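You operate a simulated robot arm through the tools that you are given. There is no shell and no other tool.

The job below is to be done with a simulated robot arm. You get a single attempt, and the scene is never put back.

## Task
Try both plug gauges in the bush on the blue pad; good goes to pass, else to rework.
Fine: good takes the green plug and not the red; the plugs go back in their sockets.
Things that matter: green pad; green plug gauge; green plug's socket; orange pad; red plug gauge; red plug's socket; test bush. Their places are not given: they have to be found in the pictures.

Only the result counts: the job must be done as asked and must still hold three seconds after the hand-in. Knocking over, shifting, dropping, spilling or breaking anything else fails it.

## Robot
A 7-joint arm with a two-finger parallel gripper, fixed in place. Base frame: the origin is on the floor under the middle of its stand, x ahead of it, y to its left, z up; the work surface is at about z = 0.88. Units: m, degrees, N and s.
It reaches about 1.372 m from its shoulder. Its first joint turns from -149.0 to 149.0 degrees. Payload 3.43 kg.
The TCP is the grasp point between the finger pads, 0.03 m short of the fingertips. In the tool frame z runs along the fingers and y along their closing line. Largest opening 0.094 m; finger width 0.028, thickness 0.01; the body of the gripper, 0.05 by 0.096 m, starts 0.055 m behind the TCP.
Orientation is that of the tool frame in the base frame, as a unit quaternion [w, x, y, z]. With the fingers straight down and closing along the base's y, the tool's x points along the base's -x, its y along +y and its z along -z.

## Interface
- The arm moves only by the tool drive_tool. Its argument "deltas" is a list of rows, each a list of 7 numbers: the closure, from 0 (fully open) to 1 (shut), then the shift along the tool's x, y, z in cm, then the turn, a rotation vector about the tool's x, y, z in degrees. In form: [[fingers, tx, ty, tz, rx, ry, rz], ...]. A call has 1 to 20 rows; each row is the pose to reach, as a shift and turn from the pose commanded when the call began, along the tool's axes at that moment. Rows are played at 5 a second. More than 0.05 m and 8.6 degrees between two rows, or a gripper value outside its range, and nothing of the call is played. Where a pose cannot be reached the arm comes as near as it can. A force on the tool above 40 N (or 10 N above the force at the start of the call, whichever is more), or a blocked arm, ends the call early, and 0.2 s more pass. Each finger travels about 0.045 m/s and halts on what it meets, pressing with about 40 N; the grip force reading is that of the motor and also rises with nothing between the fingers. The clock runs only during rows and for 0.2 s after the last one: add rows that repeat a pose to give the fingers time. It gives the time, the measured TCP pose, the force on the tool (base axes), the opening and the grip force at its end, in the units of the frame above (readings bear some noise), with the torque about the TCP (base axes, N m) and any sound that the robot's microphone picked up.
- Cameras (640 x 400 px; columns grow to the right, rows downward): "scene" is fixed at [0.0443, 0.6592, 1.4762]; the picture's right is [0.72, -0.70, 0.00], its down [-0.50, -0.51, -0.70] and it looks along [0.49, 0.50, -0.72] (base axes); focal length 265 px, centre (320, 200). "wrist" rides on the gripper at [0.076, 0.014, -0.103] in the tool frame; the picture's right is [-0.18, 0.98, 0.00], its down [-0.75, -0.14, -0.64] and it looks along [-0.63, -0.12, 0.77] (tool axes); focal length 243 px, centre (320, 200).
- grab_frame(camera): a new picture of that camera. It takes no simulated time.
- pixel_to_xyz(camera, pixels): for up to 12 pixels [column, row] of the newest picture of that camera ("zoom" is the newest enlarged one), the place [x, y, z] in the base frame of the surface seen there, good to about 0.002 m, but the place of the scene camera against the robot may be out by one fixed shift of up to 0.012 m in any direction. It takes no simulated time.
- zoom(camera, box): a new picture of the part [left, top, right, bottom] of that camera's present view, enlarged. It takes no simulated time.
- hand_in(): hands the job in; it is judged then, once.

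Leave the gripper open and the arm clear of the work at the hand-in unless told otherwise.

The tools are called after "Call:" as a command line: name --pt "numbers of a row" for each row, then --argument value for the rest, lists and objects as JSON in quotes. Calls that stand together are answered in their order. drive_tool: Moves the arm, as the interface text tells. Its arguments: {"type":"object","properties":{"deltas":{"type":"array","items":{"type":"array","items":{"type":"number"}}}},"required":["deltas"]} The other tools are called the same way: grab_frame (camera) takes a picture; pixel_to_xyz (camera, pixels) gives the place of the surface under pixels of a picture; zoom (camera, box) takes an enlarged picture of a part of a camera's view; hand_in () hands the job in.

At the start:

```text
time: 0.0
eef_pos: [0.525, 0.8372, 1.2491]
tool_rot: [0.0, -0.001, 1.0, 0.0]
contact_force: [-0.7, 0.1, 0.5]
wrist_torque: [-0.01, 0.0, 0.02]
opening: 0.094
gripper_force: 0.0
```

scene: 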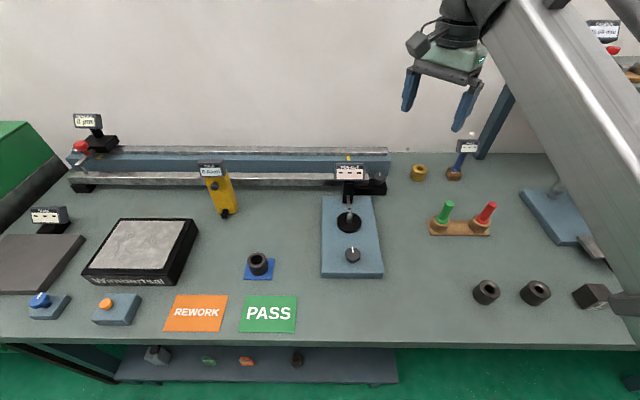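
wrist: 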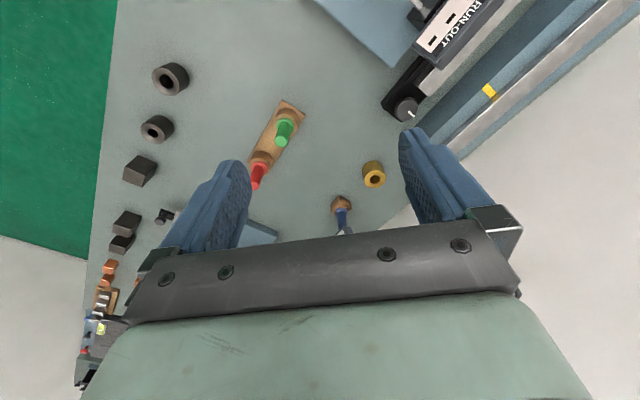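

I see the blue pad with a dark bush near (258,265) in the scene picture, the plug stand near (460,222), the orange pad near (195,313) and the green pad near (268,313). I will zoom in on these.

Call:
zoom --camera "scene" --box '[410, 180, 520, 250]'

Call:
grab_frame --camera "scene"

Call:
grab_frame --camera "wrist"

```text
5.71 times, centred on (465, 215) of scene
```

zoom: 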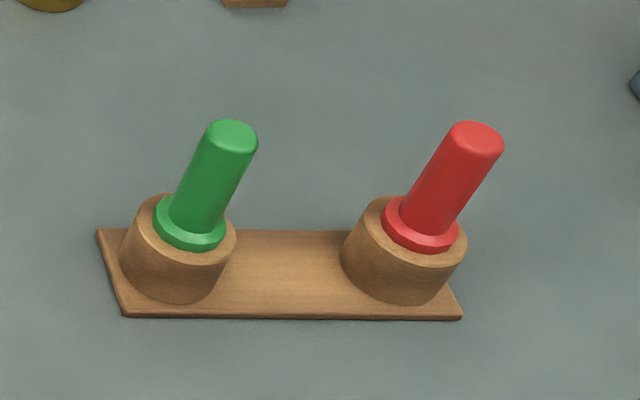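

```text
taken
```

scene: 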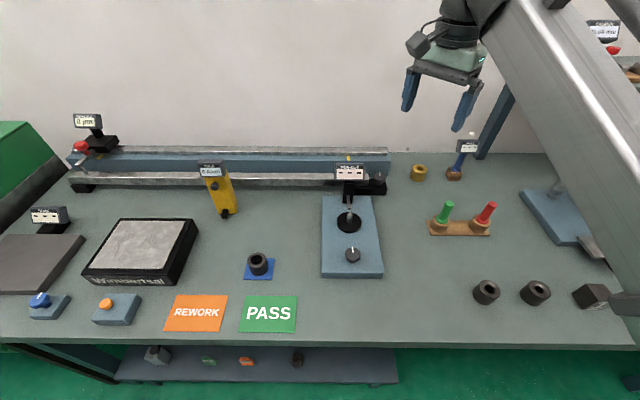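

```text
taken
```

wrist: 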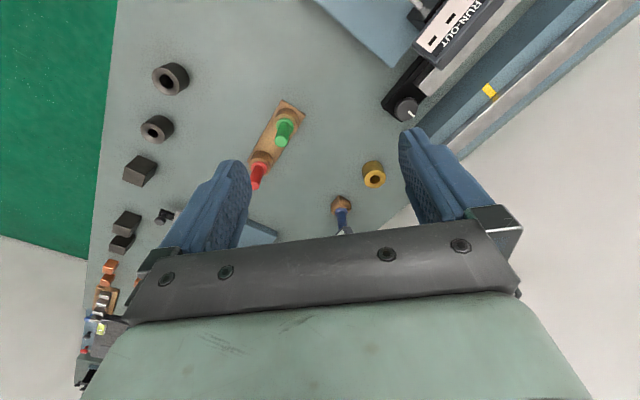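

The plugs stand in a wooden stand, with the handles up. Next I measure the plugs, the bush and the pads in the scene picture, and the same stand in the wrist picture to compare.

Call:
pixel_to_xyz --camera "scene" --pixels '[[450, 204], [491, 206], [442, 219], [484, 222], [258, 259], [258, 270], [248, 276], [195, 313], [268, 313], [353, 255], [418, 170], [460, 235]]'

Call:
pixel_to_xyz --camera "wrist" --pixels '[[283, 139], [256, 183], [286, 124], [260, 166], [374, 178], [270, 150], [170, 80], [156, 128]]'

Call:
zoom --camera "wrist" --box '[230, 80, 330, 200]'

Call:
zoom --camera "scene" --box '[220, 235, 300, 285]'

```text
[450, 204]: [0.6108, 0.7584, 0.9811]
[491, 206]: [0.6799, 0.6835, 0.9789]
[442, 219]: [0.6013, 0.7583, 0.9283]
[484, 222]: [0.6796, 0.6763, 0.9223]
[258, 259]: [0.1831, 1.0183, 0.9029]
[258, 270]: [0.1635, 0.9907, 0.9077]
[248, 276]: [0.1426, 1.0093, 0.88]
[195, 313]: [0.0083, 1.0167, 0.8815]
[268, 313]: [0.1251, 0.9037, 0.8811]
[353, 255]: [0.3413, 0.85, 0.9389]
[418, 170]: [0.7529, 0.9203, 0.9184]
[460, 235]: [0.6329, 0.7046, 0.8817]
```

```text
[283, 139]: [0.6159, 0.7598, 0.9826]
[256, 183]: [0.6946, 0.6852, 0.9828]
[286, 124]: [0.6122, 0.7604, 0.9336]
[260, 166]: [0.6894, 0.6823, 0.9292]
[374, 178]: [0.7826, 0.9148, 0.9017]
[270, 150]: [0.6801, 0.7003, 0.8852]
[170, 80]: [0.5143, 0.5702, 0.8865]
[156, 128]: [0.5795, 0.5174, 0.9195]
```

```text
3.33 times, centred on (280, 140) of wrist
```

zoom: 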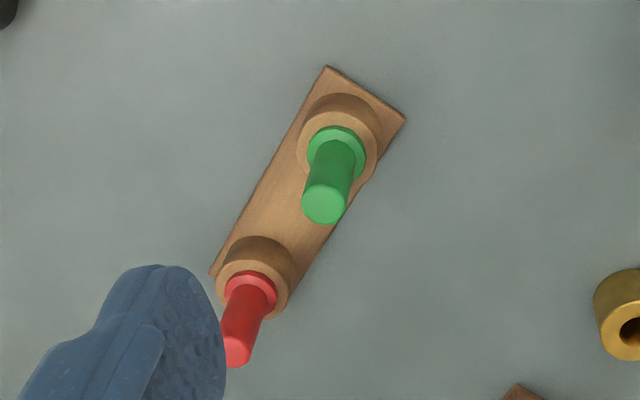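

```text
8.00 times, centred on (260, 260) of scene
```

zoom: 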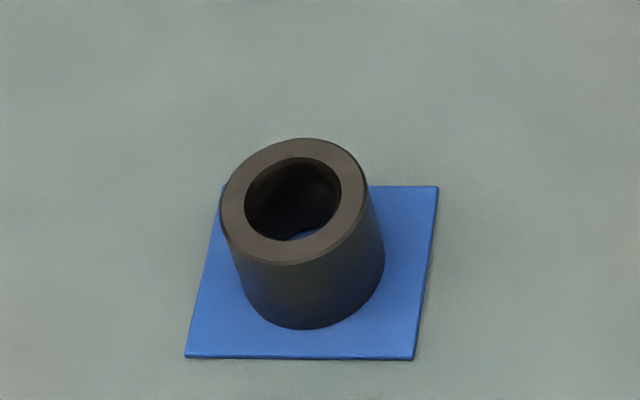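

The bush stands free on the blue pad with an open bore. Next I measure its rim in the zoomed picture (centre about (295,201)), and look at the pads.

Call:
pixel_to_xyz --camera "zoom" --pixels '[[230, 205], [360, 195], [295, 146], [290, 255], [236, 170], [350, 230], [187, 355], [413, 358], [437, 188], [222, 188], [300, 300], [300, 236]]'

Call:
pixel_to_xyz --camera "scene" --pixels '[[175, 296], [227, 296], [221, 331], [164, 329], [246, 296], [296, 297], [294, 332], [240, 330], [350, 172], [349, 205], [211, 170], [222, 205]]'

Call:
zoom --camera "scene" --box '[300, 140, 420, 290]'

```text
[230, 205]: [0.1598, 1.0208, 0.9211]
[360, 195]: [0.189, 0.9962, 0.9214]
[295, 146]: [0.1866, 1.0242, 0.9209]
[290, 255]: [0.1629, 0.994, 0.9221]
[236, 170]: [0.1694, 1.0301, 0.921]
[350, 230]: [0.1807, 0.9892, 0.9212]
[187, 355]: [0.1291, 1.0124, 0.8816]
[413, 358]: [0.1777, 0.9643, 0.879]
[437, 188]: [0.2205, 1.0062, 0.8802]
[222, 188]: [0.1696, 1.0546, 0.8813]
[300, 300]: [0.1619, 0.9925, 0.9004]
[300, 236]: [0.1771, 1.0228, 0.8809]
```

```text
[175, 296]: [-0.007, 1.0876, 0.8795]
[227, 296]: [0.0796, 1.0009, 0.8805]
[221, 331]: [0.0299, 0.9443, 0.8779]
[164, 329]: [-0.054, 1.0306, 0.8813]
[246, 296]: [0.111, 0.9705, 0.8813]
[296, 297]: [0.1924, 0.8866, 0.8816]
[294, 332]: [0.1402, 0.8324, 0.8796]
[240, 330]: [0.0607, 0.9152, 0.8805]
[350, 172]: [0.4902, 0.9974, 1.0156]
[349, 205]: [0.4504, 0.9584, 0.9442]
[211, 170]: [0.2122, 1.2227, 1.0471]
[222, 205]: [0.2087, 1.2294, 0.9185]
```

```text
2.67 times, centred on (360, 215) of scene
```

zoom: 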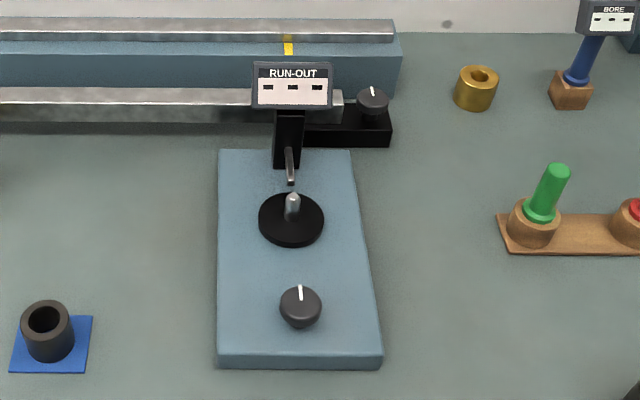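

The bush centre is about (0.175, 1.009), top at z 0.921, and about 0.042 m across. The obstacles between are below about z 1.05. Next I move with open fingers above the green plug at about (0.615, 0.760), stopping at z about 1.10.

Call:
drive_tool --pt "0 -1.5 -1.3 2.5 0 0 0" --pt "0 -3 -2.6 5 0 0 0" --pt "0 -4.5 -3.9 7.5 0 0 0" --pt "0 -6 -5.2 10 0 0 0" --pt "0 -7.5 -6.5 12.5 0 0 0" --pt "0 -9 -7.7 14.9 0 0 0" --pt "0 -9 -7.7 14.9 0 0 0" --pt "0 -9 -7.7 14.9 0 0 0"

Call:
grab_frame --camera "wrist"

Call:
grab_frame --camera "scene"

```text
time: 1.8
eef_pos: [0.6163, 0.7608, 1.0997]
tool_rot: [0.0, 0.0, 1.0, 0.001]
contact_force: [-0.8, 0.8, 0.5]
wrist_torque: [0.03, -0.02, 0.01]
opening: 0.0942
gripper_force: 0.1
```

```text
taken
```

wrist: 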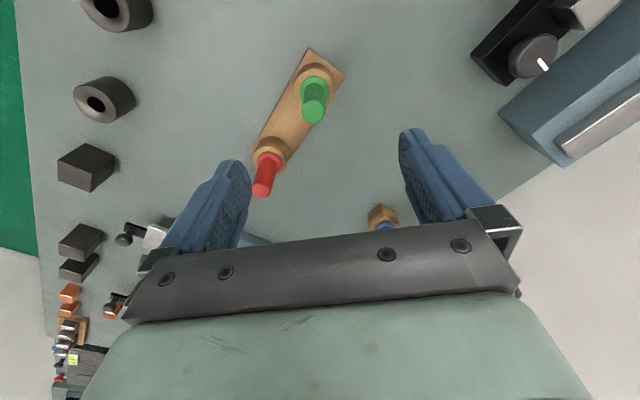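

```text
taken
```

scene: 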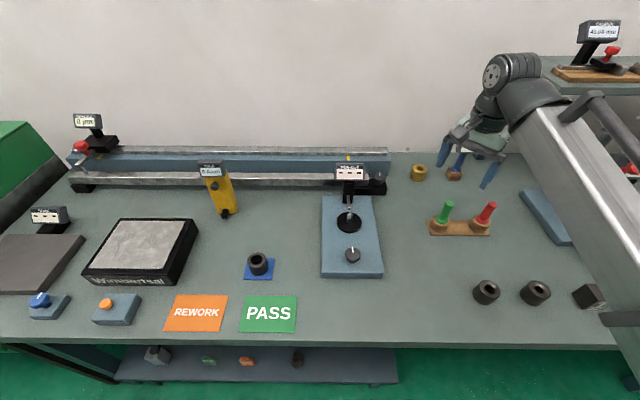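

The green plug's top is at about (314,115) in the wrist picture, close to under the grasp point. I zoom in to measure its top and flange.

Call:
zoom --camera "wrist" --box '[240, 40, 368, 200]'

```text
2.50 times, centred on (304, 120) of wrist
```

zoom: 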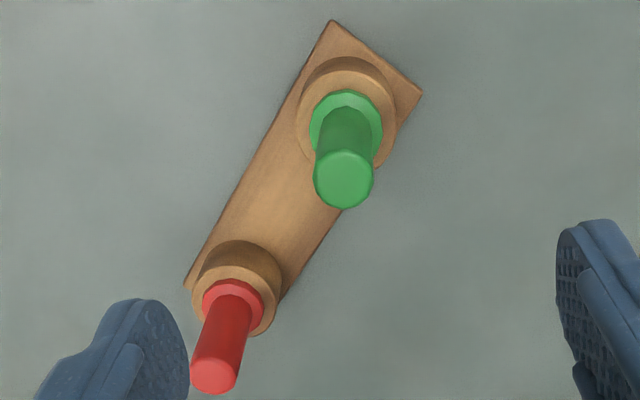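

Call:
pixel_to_xyz --camera "zoom" --pixels '[[343, 180], [318, 180], [368, 180], [343, 154], [343, 203], [345, 97], [314, 130], [380, 132], [345, 62], [212, 376], [213, 360], [233, 284]]'

```text
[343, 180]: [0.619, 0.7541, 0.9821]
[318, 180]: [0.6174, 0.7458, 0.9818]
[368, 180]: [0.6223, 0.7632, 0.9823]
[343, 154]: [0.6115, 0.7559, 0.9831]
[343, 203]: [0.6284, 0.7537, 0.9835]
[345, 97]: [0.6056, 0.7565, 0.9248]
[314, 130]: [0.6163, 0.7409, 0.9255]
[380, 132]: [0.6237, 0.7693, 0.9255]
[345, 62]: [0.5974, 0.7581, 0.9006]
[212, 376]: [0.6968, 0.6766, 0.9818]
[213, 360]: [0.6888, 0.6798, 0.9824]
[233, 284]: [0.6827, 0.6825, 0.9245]
```

The green plug's axis measures about (0.620, 0.755), with its top at 0.982, a handle about 19 mm across, and a flange top at about 0.928. I shift over that and go down to z 1.03, then measure again from closer.

Call:
drive_tool --pt "0 -0.2 -0.3 2.3 0 0 0" --pt "0 -0.37 -0.6 4.6 0 0 0" --pt "0 -0.37 -0.6 7 0 0 0" --pt "0 -0.37 -0.6 7 0 0 0" --pt "0 -0.37 -0.6 7 0 0 0"

Call:
zoom --camera "wrist" --box '[220, 40, 420, 220]'

```text
time: 3.0
eef_pos: [0.6204, 0.7529, 1.0313]
tool_rot: [0.0, -0.001, 1.0, 0.0]
contact_force: [0.7, 0.5, 0.5]
wrist_torque: [0.01, 0.02, 0.02]
opening: 0.0941
gripper_force: 0.0
```

```text
2.22 times, centred on (320, 130) of wrist
```

zoom: 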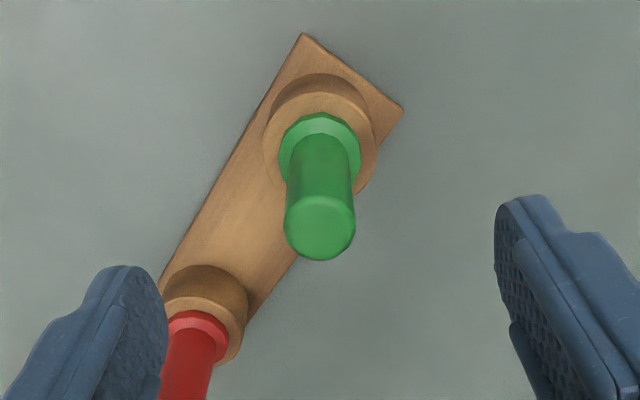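

Call:
pixel_to_xyz --camera "zoom" --pixels '[[320, 226], [291, 226], [349, 226], [320, 200], [320, 255], [320, 140], [282, 160], [358, 160], [320, 118], [268, 150], [375, 150], [340, 180]]'

```text
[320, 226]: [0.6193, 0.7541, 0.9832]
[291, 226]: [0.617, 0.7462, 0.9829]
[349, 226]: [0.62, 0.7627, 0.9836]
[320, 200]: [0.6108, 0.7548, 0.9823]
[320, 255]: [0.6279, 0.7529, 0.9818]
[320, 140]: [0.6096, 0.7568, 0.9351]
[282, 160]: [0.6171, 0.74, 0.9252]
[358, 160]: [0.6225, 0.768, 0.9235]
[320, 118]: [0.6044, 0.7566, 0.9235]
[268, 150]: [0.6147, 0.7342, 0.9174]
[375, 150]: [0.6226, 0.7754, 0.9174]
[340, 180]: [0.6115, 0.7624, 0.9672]
```

The green axis is confirmed at about (0.619, 0.754). I go down to z 0.966 with the tips just above the flange, then close on the handle.

Call:
drive_tool --pt "0 0.05 0.1 2.2 0 0 0" --pt "0 0.1 0.1 4.4 0 0 0" --pt "0 0.1 0.1 6.5 0 0 0" --pt "0 0.1 0.1 6.5 0 0 0" --pt "0 0.1 0.1 6.5 0 0 0"

Call:
grab_frame --camera "wrist"

```text
time: 4.2
eef_pos: [0.6177, 0.7533, 0.9658]
tool_rot: [0.0, 0.001, 1.0, 0.0]
contact_force: [-0.1, -0.7, 0.2]
wrist_torque: [0.01, -0.03, 0.02]
opening: 0.0941
gripper_force: 0.0
```

```text
taken
```

wrist: 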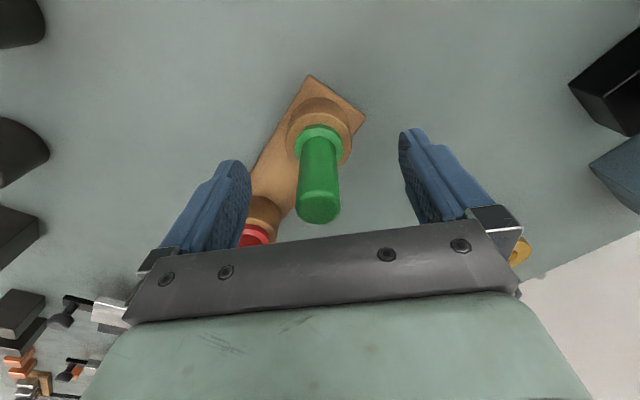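

The plug stands between the fingers, near (319,190). I close on it.

Call:
drive_tool --pt "0.4 0 0 0 0 0 0" --pt "0.7 0 0 0 0 0 0" --pt "0.8 0 0 0 0 0 0" --pt "0.9 0 0 0 0 0 0" --pt "1 0 0 0 0 0 0" --pt "1 0 0 0 0 0 0" --pt "1 0 0 0 0 0 0" --pt "1 0 0 0 0 0 0"

Call:
grab_frame --camera "wrist"

```text
time: 6.0
eef_pos: [0.6173, 0.7539, 0.9649]
tool_rot: [0.001, 0.001, 1.0, 0.0]
contact_force: [-0.6, -0.1, 1.2]
wrist_torque: [-0.09, -0.01, 0.02]
opening: 0.0222
gripper_force: 40.0
```

```text
taken
```

wrist: 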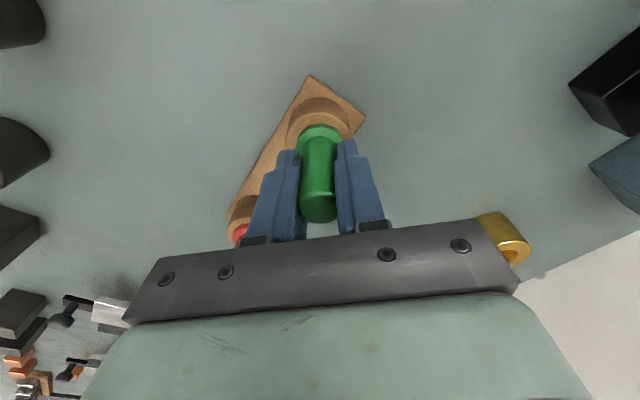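

The grip is firm at a 22 mm opening. I lift straight up, slowly at first, keeping count of my shifts for the return.

Call:
drive_tool --pt "1 0 0 -0.8 0 0 0" --pt "1 0 0 -1.6 0 0 0" --pt "1 0 0 -2.5 0 0 0" --pt "1 0 0 -3.5 0 0 0" --pt "1 0 0 -5 0 0 0" --pt "1 0 0 -7 0 0 0" --pt "1 0 0 -10 0 0 0" --pt "1 0 0 -13 0 0 0" --pt "1 0 0 -16 0 0 0" --pt "1 0 0 -19 0 0 0" --pt "1 0 0 -22 0 0 0" --pt "1 0 0 -22 0 0 0" --pt "1 0 0 -22 0 0 0"

Call:
grab_frame --camera "wrist"

Call:
zoom --camera "scene" --box '[400, 60, 560, 260]'

```text
time: 8.8
eef_pos: [0.618, 0.7539, 1.1849]
tool_rot: [0.0, 0.0, 1.0, 0.0]
contact_force: [0.5, -0.2, -2.8]
wrist_torque: [0.01, 0.03, 0.01]
opening: 0.0223
gripper_force: 40.3
```

```text
taken
```

wrist: 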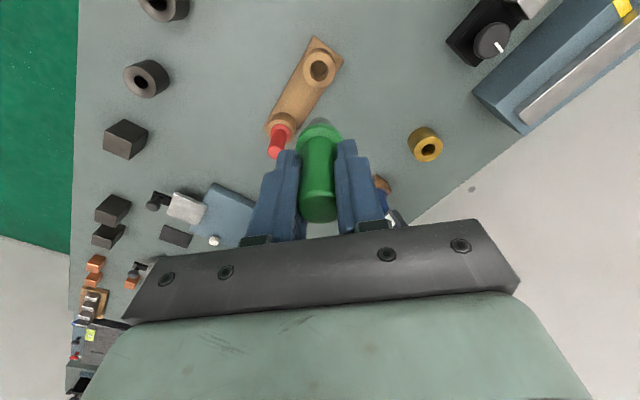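

```text
2.00 times, centred on (480, 160) of scene
```

zoom: 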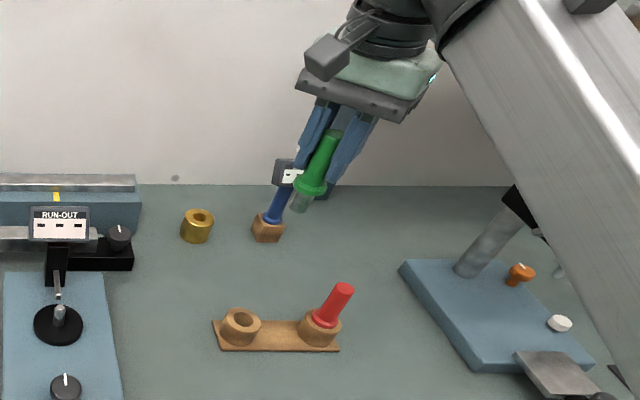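

The plug came up cleanly, with a 2.8 N weight. I zoom in on its gauge end below the flange to find its length and diameter, and also measure the now-empty socket.

Call:
zoom --camera "scene" --box '[530, 120, 580, 170]'

Call:
zoom --camera "scene" --box '[536, 120, 584, 170]'

Call:
zoom --camera "wrist" --box '[260, 20, 380, 140]'

```text
8.00 times, centred on (555, 145) of scene
```

zoom: 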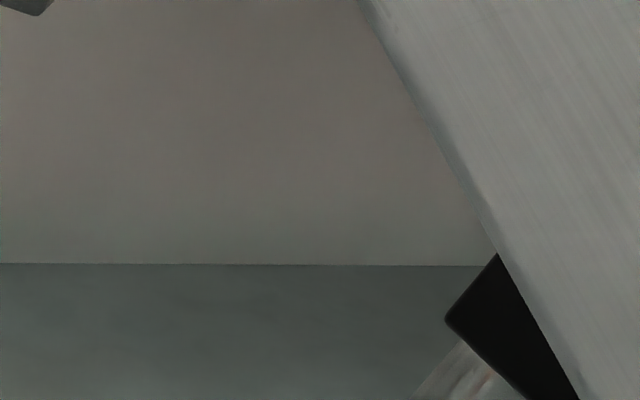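

```text
8.00 times, centred on (560, 145) of scene
```

zoom: 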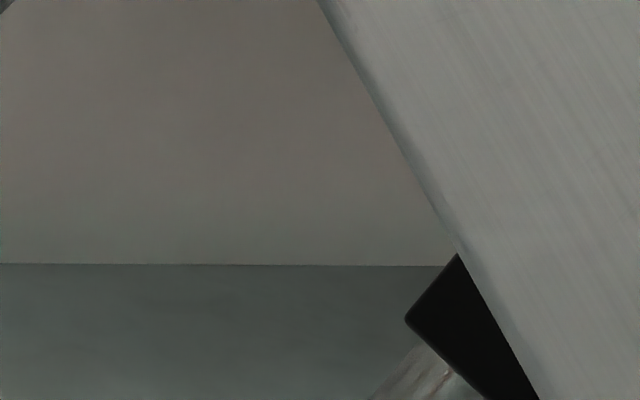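

```text
3.33 times, centred on (320, 80) of wrist
```

zoom: 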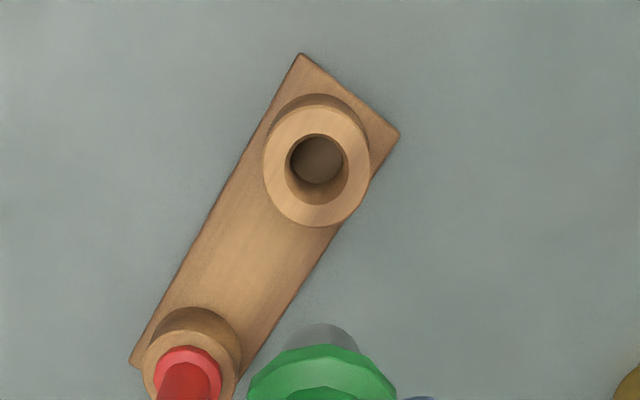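

The plug is really near (475,155) in the scene picture, so I zoom there. I also measure the empty socket's rim in the wrist zoom, whose bore centre is about (315,168).

Call:
pixel_to_xyz --camera "zoom" --pixels '[[277, 165], [357, 165], [316, 120], [316, 215], [286, 168], [346, 168], [315, 160], [315, 130], [315, 208], [318, 330]]'

Call:
zoom --camera "scene" --box '[450, 115, 500, 175]'

```text
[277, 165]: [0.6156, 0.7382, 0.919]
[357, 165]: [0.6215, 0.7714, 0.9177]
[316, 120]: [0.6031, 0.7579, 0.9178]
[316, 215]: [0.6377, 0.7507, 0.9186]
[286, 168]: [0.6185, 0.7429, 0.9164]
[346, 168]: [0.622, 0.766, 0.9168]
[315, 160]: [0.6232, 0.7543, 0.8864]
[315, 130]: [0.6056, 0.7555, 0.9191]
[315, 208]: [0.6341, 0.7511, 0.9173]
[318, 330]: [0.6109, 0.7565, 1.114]
```

```text
6.67 times, centred on (475, 145) of scene
```

zoom: 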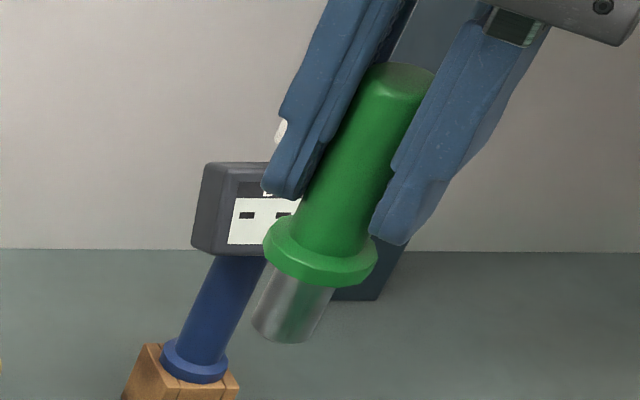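

Now I see the steel gauge end below the flange at about (295,300) in this zoom. I measure its end and its edges.

Call:
pixel_to_xyz --camera "zoom" --pixels '[[255, 322], [307, 337], [280, 338], [300, 310], [266, 285], [325, 300], [400, 75], [320, 265], [275, 225], [365, 270]]'

```text
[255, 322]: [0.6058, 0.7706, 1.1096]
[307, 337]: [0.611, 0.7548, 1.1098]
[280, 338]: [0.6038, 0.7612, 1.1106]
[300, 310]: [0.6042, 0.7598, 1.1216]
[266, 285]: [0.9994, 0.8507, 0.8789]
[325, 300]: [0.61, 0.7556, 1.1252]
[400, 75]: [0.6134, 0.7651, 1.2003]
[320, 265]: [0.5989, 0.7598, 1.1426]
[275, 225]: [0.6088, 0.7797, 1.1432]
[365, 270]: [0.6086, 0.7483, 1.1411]
```

The gauge end looks clearly thinner than the handle, roughly 17 to 20 mm, and about 28 mm long. Its end is about 75 mm below the grasp point. Next I measure the empty socket in the scene view, to find the shift between the scene camera and the robot.

Call:
zoom --camera "scene" --box '[420, 200, 500, 250]'

```text
8.00 times, centred on (460, 225) of scene
```

zoom: 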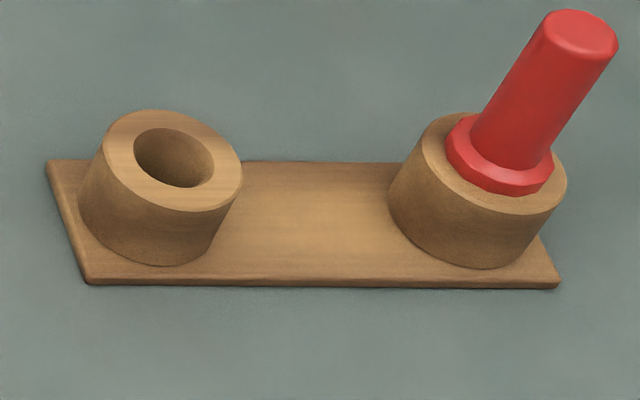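

Call:
pixel_to_xyz --camera "zoom" --pixels '[[120, 145], [225, 175], [165, 115], [180, 200], [110, 165], [235, 160], [581, 36], [548, 32], [614, 38], [455, 160], [545, 180], [440, 180]]'

```text
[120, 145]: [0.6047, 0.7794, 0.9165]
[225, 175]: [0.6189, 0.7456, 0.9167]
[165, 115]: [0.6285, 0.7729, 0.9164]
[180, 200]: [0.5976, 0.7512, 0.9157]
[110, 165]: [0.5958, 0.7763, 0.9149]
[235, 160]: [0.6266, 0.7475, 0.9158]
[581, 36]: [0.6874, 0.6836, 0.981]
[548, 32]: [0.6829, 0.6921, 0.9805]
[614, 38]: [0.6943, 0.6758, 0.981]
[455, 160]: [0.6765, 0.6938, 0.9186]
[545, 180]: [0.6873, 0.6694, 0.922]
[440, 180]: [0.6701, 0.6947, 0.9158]
```

The socket shows the robot frame is the scene frame plus about (+0.0075, -0.0075, +0.002). So the bush is near (0.182, 1.0015) with its top at about 0.923. I carry the green plug over it at z 1.185, above all obstacles.

Call:
drive_tool --pt "1 1.2 0.7 0 0 0 0" --pt "1 3.6 2.0 0 0 0 0" --pt "1 6.6 3.7 0 0 0 0" --pt "1 9.9 5.6 0 0 0 0" --pt "1 13.2 7.5 0 0 0 0" --pt "1 16.5 9.4 0 0 0 0" --pt "1 19.8 11.2 0 0 0 0" --pt "1 23.1 13.1 0 0 0 0" --pt "1 26.4 15.0 0 0 0 0" --pt "1 29.7 16.9 0 0 0 0" --pt "1 33 18.7 0 0 0 0" --pt "1 36.3 20.6 0 0 0 0" --pt "1 39.3 22.3 0 0 0 0" --pt "1 41.8 23.7 0 0 0 0" --pt "1 43.2 24.5 0 0 0 0" --pt "1 43.6 24.75 0 0 0 0" --pt "1 43.6 24.75 0 0 0 0" --pt "1 43.6 24.75 0 0 0 0" --pt "1 43.6 24.75 0 0 0 0"

Call:
grab_frame --camera "wrist"

Call:
grab_frame --camera "scene"

Call:
zoom --camera "wrist" --box '[270, 20, 370, 120]'

```text
time: 12.8
eef_pos: [0.1832, 1.0014, 1.1856]
tool_rot: [0.0, 0.0, 1.0, 0.0]
contact_force: [0.9, -0.6, -1.7]
wrist_torque: [0.02, 0.0, -0.02]
opening: 0.0219
gripper_force: 39.6
```

```text
taken
```

wrist: 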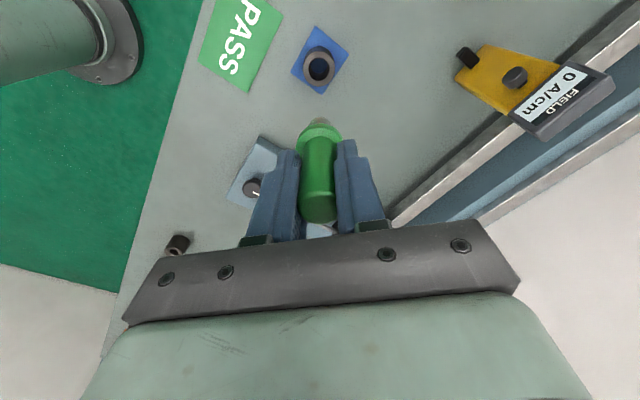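

```text
taken
```

scene: 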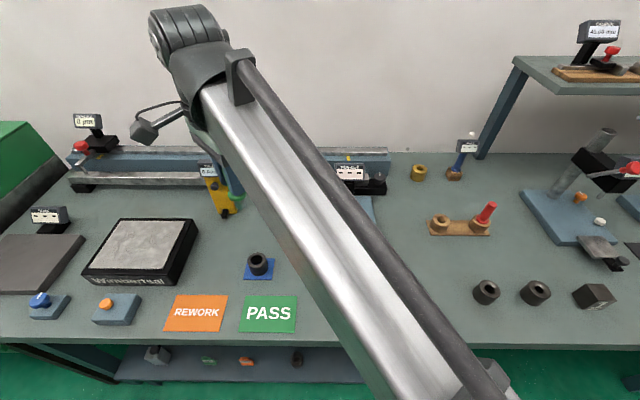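

```text
4.00 times, centred on (320, 70) of wrist
```

zoom: 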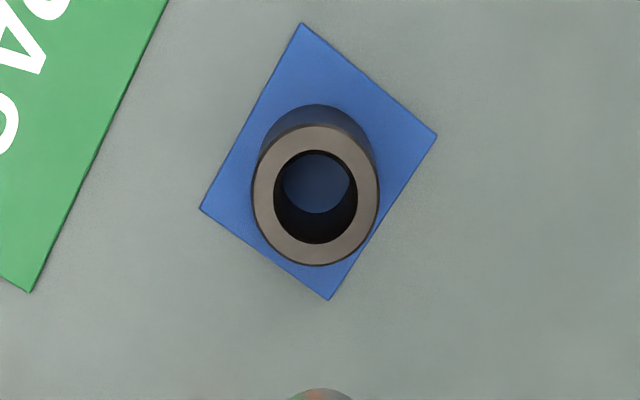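

From the wrist I look straight into the bush, with its rim centred near (316,195) in the zoom and the blue pad visible through the bore. I measure the rim and bore edges.

Call:
pixel_to_xyz --camera "zoom" --pixels '[[262, 195], [370, 195], [316, 135], [316, 255], [270, 195], [362, 195], [316, 146], [316, 248], [316, 185], [290, 185], [343, 185], [316, 212]]'

```text
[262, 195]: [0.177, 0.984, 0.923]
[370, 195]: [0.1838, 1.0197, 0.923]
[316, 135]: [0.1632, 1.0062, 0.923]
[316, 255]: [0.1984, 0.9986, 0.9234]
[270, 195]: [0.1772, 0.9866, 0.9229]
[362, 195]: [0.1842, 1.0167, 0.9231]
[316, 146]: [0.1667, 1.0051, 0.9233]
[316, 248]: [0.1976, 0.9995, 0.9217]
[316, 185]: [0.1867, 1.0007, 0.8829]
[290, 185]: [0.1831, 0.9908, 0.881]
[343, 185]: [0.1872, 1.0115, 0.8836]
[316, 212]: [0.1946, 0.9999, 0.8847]
```

The bush centre in the robot frame is about (0.1806, 1.002), with its top at 0.923 and a bore about 28 mm across. I zoom in on the plug's tip near (320,125) to compare its diameter.

Call:
zoom --camera "wrist" --box '[280, 100, 360, 150]'

```text
8.00 times, centred on (320, 125) of wrist
```

zoom: 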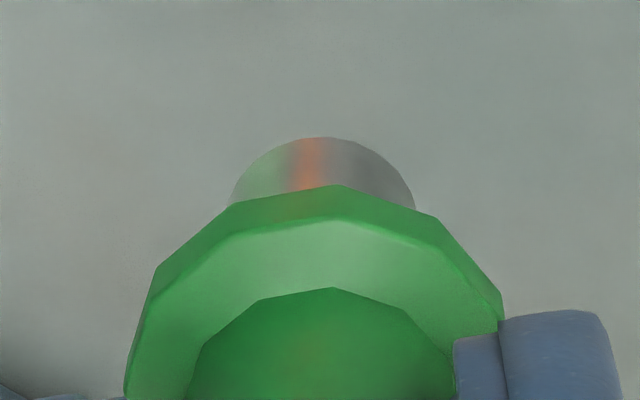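

The steel end measures about 18 mm across, against a bore of about 24 to 28 mm. I centre over the bush and lower until the tip is about 2 cm above its rim, at TCP z 1.02, then look again.

Call:
drive_tool --pt "1 0.08 0.02 2 0 0 0" --pt "1 0.15 0.05 5 0 0 0" --pt "1 0.15 0.05 8 0 0 0" --pt "1 0.15 0.05 11 0 0 0" --pt "1 0.15 0.05 14 0 0 0" --pt "1 0.15 0.05 16 0 0 0" --pt "1 0.15 0.05 16.5 0 0 0" --pt "1 0.15 0.05 16.5 0 0 0" --pt "1 0.15 0.05 16.5 0 0 0"

Call:
zoom --camera "wrist" --box '[260, 60, 380, 180]'

Call:
grab_frame --camera "scene"

```text
time: 14.8
eef_pos: [0.1809, 1.003, 1.0198]
tool_rot: [0.0, 0.0, 1.0, 0.001]
contact_force: [0.8, -0.1, -2.2]
wrist_torque: [0.01, -0.02, -0.01]
opening: 0.0223
gripper_force: 39.5
```

```text
3.33 times, centred on (320, 120) of wrist
```

zoom: 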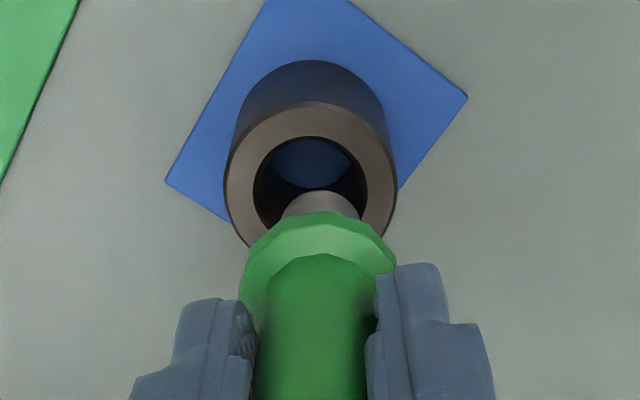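

```text
taken
```

scene: 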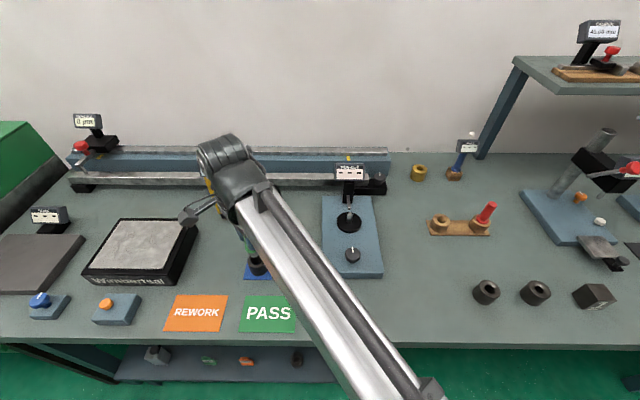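

In the zoom the bush's rim centre is near column 311 while the plug is near 319, so there is a small sideways offset. I measure the rim again from this closer view.

Call:
pixel_to_xyz --camera "zoom" --pixels '[[235, 175], [387, 175], [250, 140], [372, 140], [311, 110], [240, 200], [382, 200], [245, 215], [385, 215], [311, 132], [320, 198], [290, 210]]'

```text
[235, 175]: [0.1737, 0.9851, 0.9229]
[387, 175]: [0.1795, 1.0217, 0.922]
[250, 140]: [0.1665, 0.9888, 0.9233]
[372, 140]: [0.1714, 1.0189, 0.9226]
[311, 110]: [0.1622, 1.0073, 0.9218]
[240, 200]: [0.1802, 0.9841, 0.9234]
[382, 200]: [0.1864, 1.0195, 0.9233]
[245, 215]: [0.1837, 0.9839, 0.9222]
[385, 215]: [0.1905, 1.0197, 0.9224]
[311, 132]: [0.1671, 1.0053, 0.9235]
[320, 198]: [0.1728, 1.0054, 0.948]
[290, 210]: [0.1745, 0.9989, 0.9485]
```

The plug's tip is about (0.1817, 1.004) and the bore about (0.181, 1.003), about 1 mm apart. I correct y by 1 mm and lower slowly, so the tip goes about 1 cm into the bore, watching the force.

Call:
drive_tool --pt "1 0.03 -0.1 0 0 0 0" --pt "1 0.05 -0.12 0.8 0 0 0" --pt "1 0.05 -0.12 1.5 0 0 0" --pt "1 0.05 -0.12 2.0 0 0 0" --pt "1 0.05 -0.12 2.4 0 0 0" --pt "1 0.05 -0.12 2.8 0 0 0" --pt "1 0.05 -0.12 3.1 0 0 0" --pt "1 0.05 -0.12 3.1 0 0 0"

Call:
zoom --camera "wrist" --box '[260, 60, 380, 180]'

```text
time: 16.6
eef_pos: [0.1808, 1.0007, 0.989]
tool_rot: [0.0, 0.0, 1.0, 0.0]
contact_force: [0.1, 0.5, -1.4]
wrist_torque: [0.03, -0.01, 0.01]
opening: 0.022
gripper_force: 39.4
```

```text
3.33 times, centred on (320, 120) of wrist
```

zoom: 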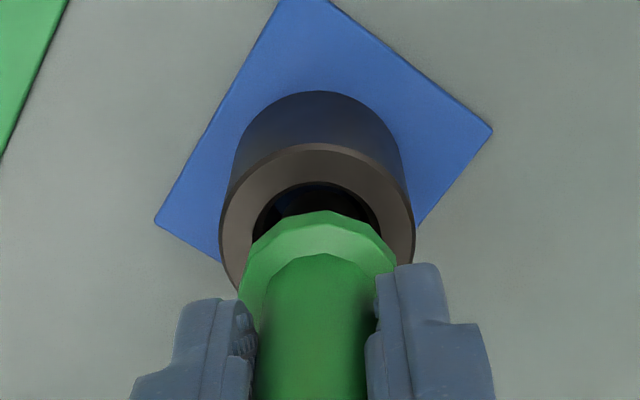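

No contact force, so the tip is inside the bore. I go deeper in small steps, to about z 0.972 where the flange should nearly meet the rim.

Call:
drive_tool --pt "1 0 0 0.4 0 0 0" --pt "1 0 0 0.8 0 0 0" --pt "1 0 0 1.2 0 0 0" --pt "1 0 0 1.5 0 0 0" --pt "1 0 0 1.7 0 0 0" --pt "1 0 0 1.7 0 0 0"

Call:
zoom --camera "wrist" --box '[260, 60, 380, 180]'

Call:
zoom --camera "scene" --box '[220, 220, 300, 290]'

```text
time: 18.0
eef_pos: [0.1802, 1.0013, 0.9724]
tool_rot: [-0.001, 0.001, 1.0, 0.0]
contact_force: [0.5, -0.5, -2.4]
wrist_torque: [-0.02, 0.03, -0.01]
opening: 0.0225
gripper_force: 40.4
```

```text
3.33 times, centred on (320, 120) of wrist
```

zoom: 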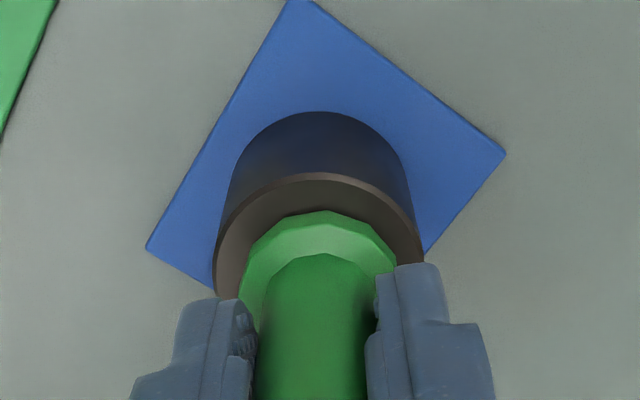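

```text
5.71 times, centred on (260, 255) of scene
```

zoom: 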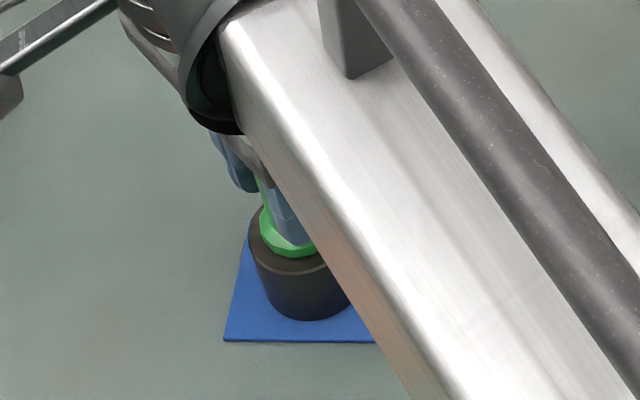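

The green plug goes fully in with no contact force, so green is taken. I lift it straight out to z 1.185, slowly at first, and check the bush.

Call:
drive_tool --pt "1 0 0 -0.6 0 0 0" --pt "1 0 0 -1.4 0 0 0" --pt "1 0 0 -2.4 0 0 0" --pt "1 0 0 -3.6 0 0 0" --pt "1 0 0 -5.5 0 0 0" --pt "1 0 0 -8 0 0 0" --pt "1 0 0 -11 0 0 0" --pt "1 0 0 -14 0 0 0" --pt "1 0 0 -17 0 0 0" --pt "1 0 0 -20 0 0 0" --pt "1 0 0 -21.3 0 0 0" --pt "1 0 0 -21.3 0 0 0" --pt "1 0 0 -21.3 0 0 0"

Call:
grab_frame --camera "wrist"

Call:
zoom --camera "scene" --box '[220, 235, 300, 285]'

```text
time: 20.8
eef_pos: [0.1811, 1.0, 1.1865]
tool_rot: [0.0, 0.0, 1.0, 0.001]
contact_force: [0.0, -0.1, -1.8]
wrist_torque: [-0.01, 0.01, 0.03]
opening: 0.0218
gripper_force: 39.7
```

```text
taken
```

wrist: 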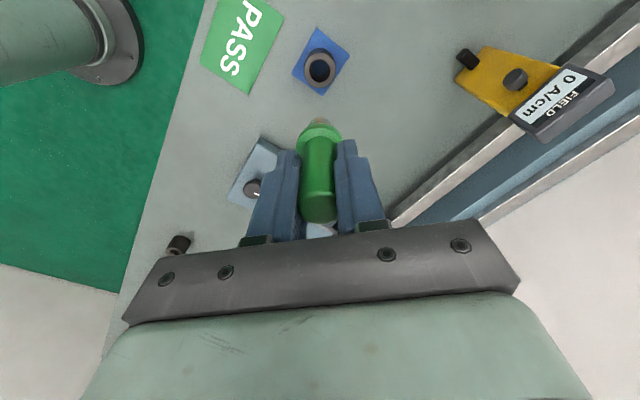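

```text
8.00 times, centred on (260, 260) of scene
```

zoom: 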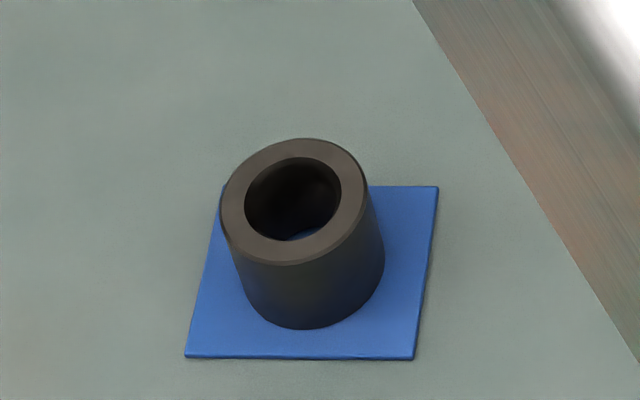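

The bush has not moved. I return to above the green socket by undoing my shifts: tx -43.8, ty -24.68 cm.

Call:
drive_tool --pt "1 -1.2 -0.7 0 0 0 0" --pt "1 -3.6 -2.0 0 0 0 0" --pt "1 -6.6 -3.7 0 0 0 0" --pt "1 -9.9 -5.6 0 0 0 0" --pt "1 -13.2 -7.4 0 0 0 0" --pt "1 -16.5 -9.3 0 0 0 0" --pt "1 -19.8 -11.15 0 0 0 0" --pt "1 -23.1 -13.0 0 0 0 0" --pt "1 -26.4 -14.9 0 0 0 0" --pt "1 -29.7 -16.7 0 0 0 0" --pt "1 -33 -18.6 0 0 0 0" --pt "1 -36.3 -20.45 0 0 0 0" --pt "1 -39.3 -22.1 0 0 0 0" --pt "1 -41.8 -23.55 0 0 0 0" --pt "1 -43.3 -24.4 0 0 0 0" --pt "1 -43.8 -24.68 0 0 0 0" --pt "1 -43.8 -24.68 0 0 0 0" --pt "1 -43.8 -24.68 0 0 0 0" --pt "1 -43.8 -24.68 0 0 0 0"

Call:
zoom --camera "wrist" --box '[260, 20, 380, 140]'

```text
time: 24.8
eef_pos: [0.6191, 0.755, 1.1851]
tool_rot: [-0.001, 0.0, 1.0, 0.0]
contact_force: [1.1, -0.8, -1.3]
wrist_torque: [-0.03, 0.01, 0.02]
opening: 0.0218
gripper_force: 39.8
```

```text
3.33 times, centred on (320, 80) of wrist
```

zoom: 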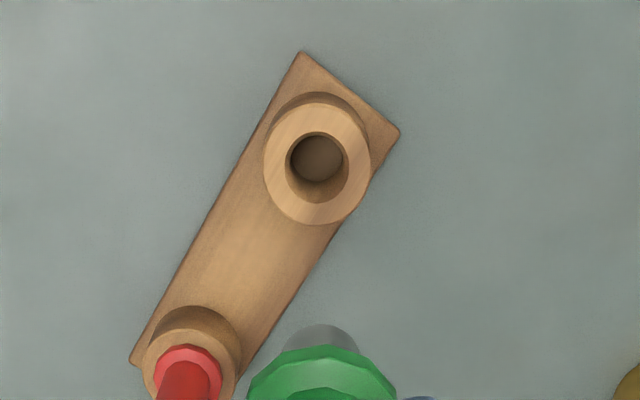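

The picture matches the one at lift-off. I lower to z 1.005, with the tip just above the socket, and check the alignment.

Call:
drive_tool --pt "1 0 0 2 0 0 0" --pt "1 0 0 5 0 0 0" --pt "1 0 0 8 0 0 0" --pt "1 0 0 11 0 0 0" --pt "1 0 0 14 0 0 0" --pt "1 0 0 16.5 0 0 0" --pt "1 0 0 18 0 0 0" --pt "1 0 0 18 0 0 0" --pt "1 0 0 18 0 0 0"

Call:
zoom --camera "wrist" --box '[260, 60, 380, 180]'

Call:
zoom --camera "scene" --box '[400, 170, 500, 240]'

```text
time: 26.8
eef_pos: [0.6179, 0.7543, 1.0066]
tool_rot: [-0.001, 0.0, 1.0, 0.0]
contact_force: [0.2, 0.2, -2.2]
wrist_torque: [0.01, 0.04, 0.01]
opening: 0.0222
gripper_force: 40.0
```

```text
3.33 times, centred on (320, 120) of wrist
```

zoom: 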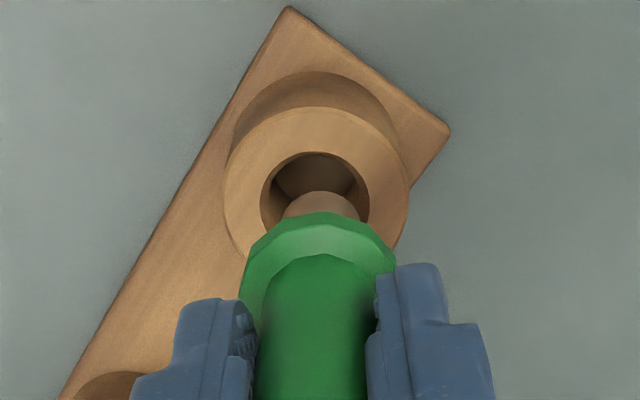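

```text
5.71 times, centred on (450, 205) of scene
```

zoom: 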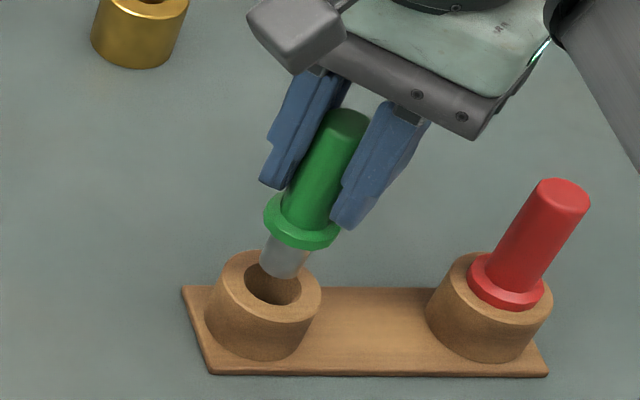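

The tip is right above the socket bore. I lower the last 4 cm slowly to the height where I first gripped it.

Call:
drive_tool --pt "1 0 0 0.7 0 0 0" --pt "1 0 0 1.3 0 0 0" --pt "1 0 0 1.9 0 0 0" --pt "1 0 0 2.5 0 0 0" --pt "1 0 0 3.0 0 0 0" --pt "1 0 0 3.5 0 0 0" --pt "1 0 0 3.8 0 0 0" --pt "1 0 0 3.9 0 0 0" --pt "1 0 0 3.9 0 0 0"

Call:
zoom --camera "wrist" --box '[260, 60, 380, 180]'

```text
time: 28.8
eef_pos: [0.6182, 0.7543, 0.9664]
tool_rot: [0.0, 0.0, 1.0, 0.0]
contact_force: [-0.4, -0.5, -1.7]
wrist_torque: [0.02, 0.01, -0.02]
opening: 0.022
gripper_force: 40.2
```

```text
3.33 times, centred on (320, 120) of wrist
```

zoom: 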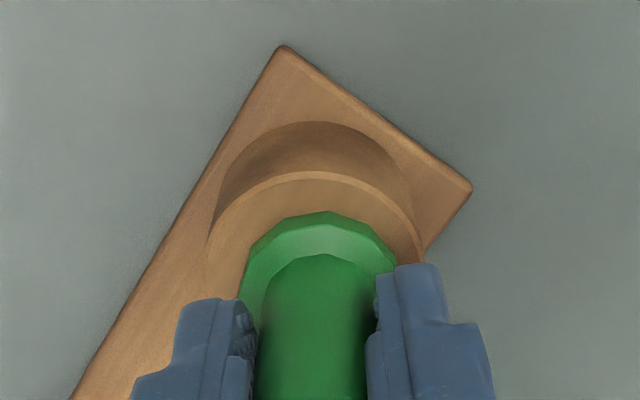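

It is about 1 mm above its seat with no contact. I lower that last 1 mm and open the fingers.

Call:
drive_tool --pt "1 0 0 0.1 0 0 0" --pt "1 0 0 0.1 0 0 0" --pt "0.7 0 0 0.1 0 0 0" --pt "0.4 0 0 0.1 0 0 0" --pt "0.1 0 0 0.1 0 0 0" --pt "0 0 0 0.1 0 0 0" --pt "0 0 0 0.1 0 0 0" --pt "0 0 0 0.1 0 0 0"

Call:
grab_frame --camera "wrist"

Call:
zoom --camera "scene" --box '[400, 170, 500, 240]'

```text
time: 30.6
eef_pos: [0.6192, 0.7537, 0.9641]
tool_rot: [0.0, 0.0, 1.0, -0.001]
contact_force: [0.6, 0.9, -0.5]
wrist_torque: [-0.04, 0.01, 0.01]
opening: 0.0942
gripper_force: 0.0
```

```text
taken
```

wrist: 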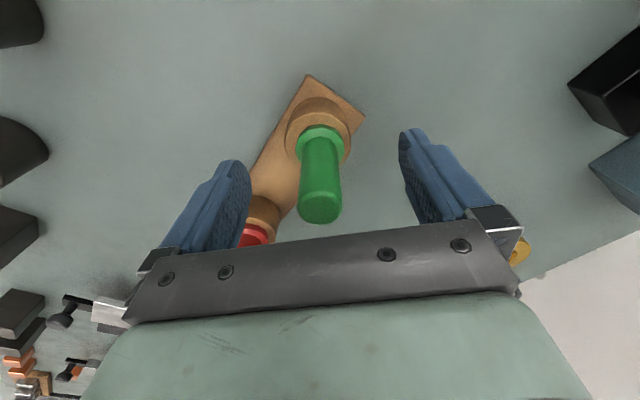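

```text
5.71 times, centred on (450, 205) of scene
```

zoom: 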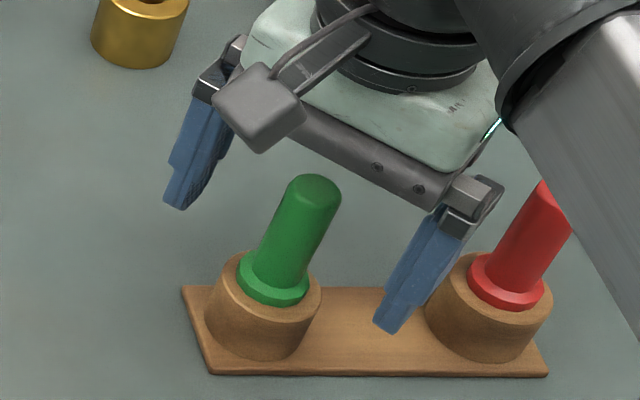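

The green plug sits in its socket. I rise straight up to z about 1.10, then shift over the red plug at about (0.696, 0.6765).

Call:
drive_tool --pt "0 0 0 -1.5 0 0 0" --pt "0 0 0 -4 0 0 0" --pt "0 0 0 -7 0 0 0" --pt "0 0 0 -10 0 0 0" --pt "0 -0.5 -0.5 -12.5 0 0 0" --pt "0 -2.5 -2.5 -13.5 0 0 0" --pt "0 -5 -5 -13.5 0 0 0" --pt "0 -7 -7 -13.5 0 0 0" --pt "0 -7.8 -7.75 -13.5 0 0 0" --pt "0 -7.8 -7.75 -13.5 0 0 0" --pt "0 -7.8 -7.75 -13.5 0 0 0"

Call:
grab_frame --camera "wrist"

Call:
zoom --camera "wrist" --box '[220, 20, 420, 200]'

```text
time: 33.0
eef_pos: [0.6971, 0.6752, 1.1003]
tool_rot: [0.0, 0.001, 1.0, 0.0]
contact_force: [0.2, 0.9, -0.1]
wrist_torque: [0.02, -0.02, -0.01]
opening: 0.0939
gripper_force: 0.1
```

```text
taken
```

wrist: 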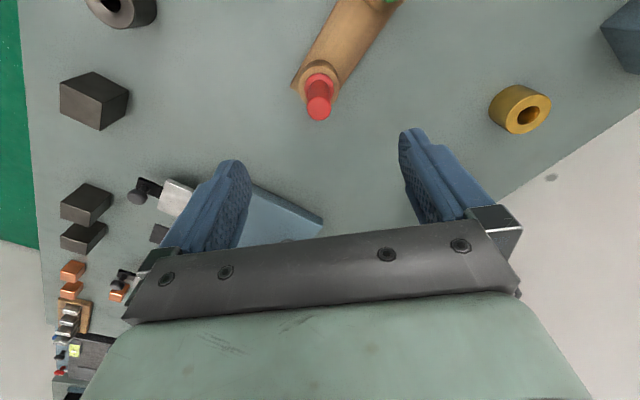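

```text
2.22 times, centred on (320, 110) of wrist
```

zoom: 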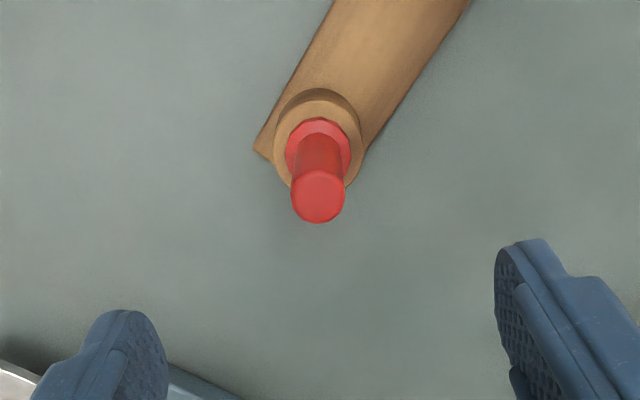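

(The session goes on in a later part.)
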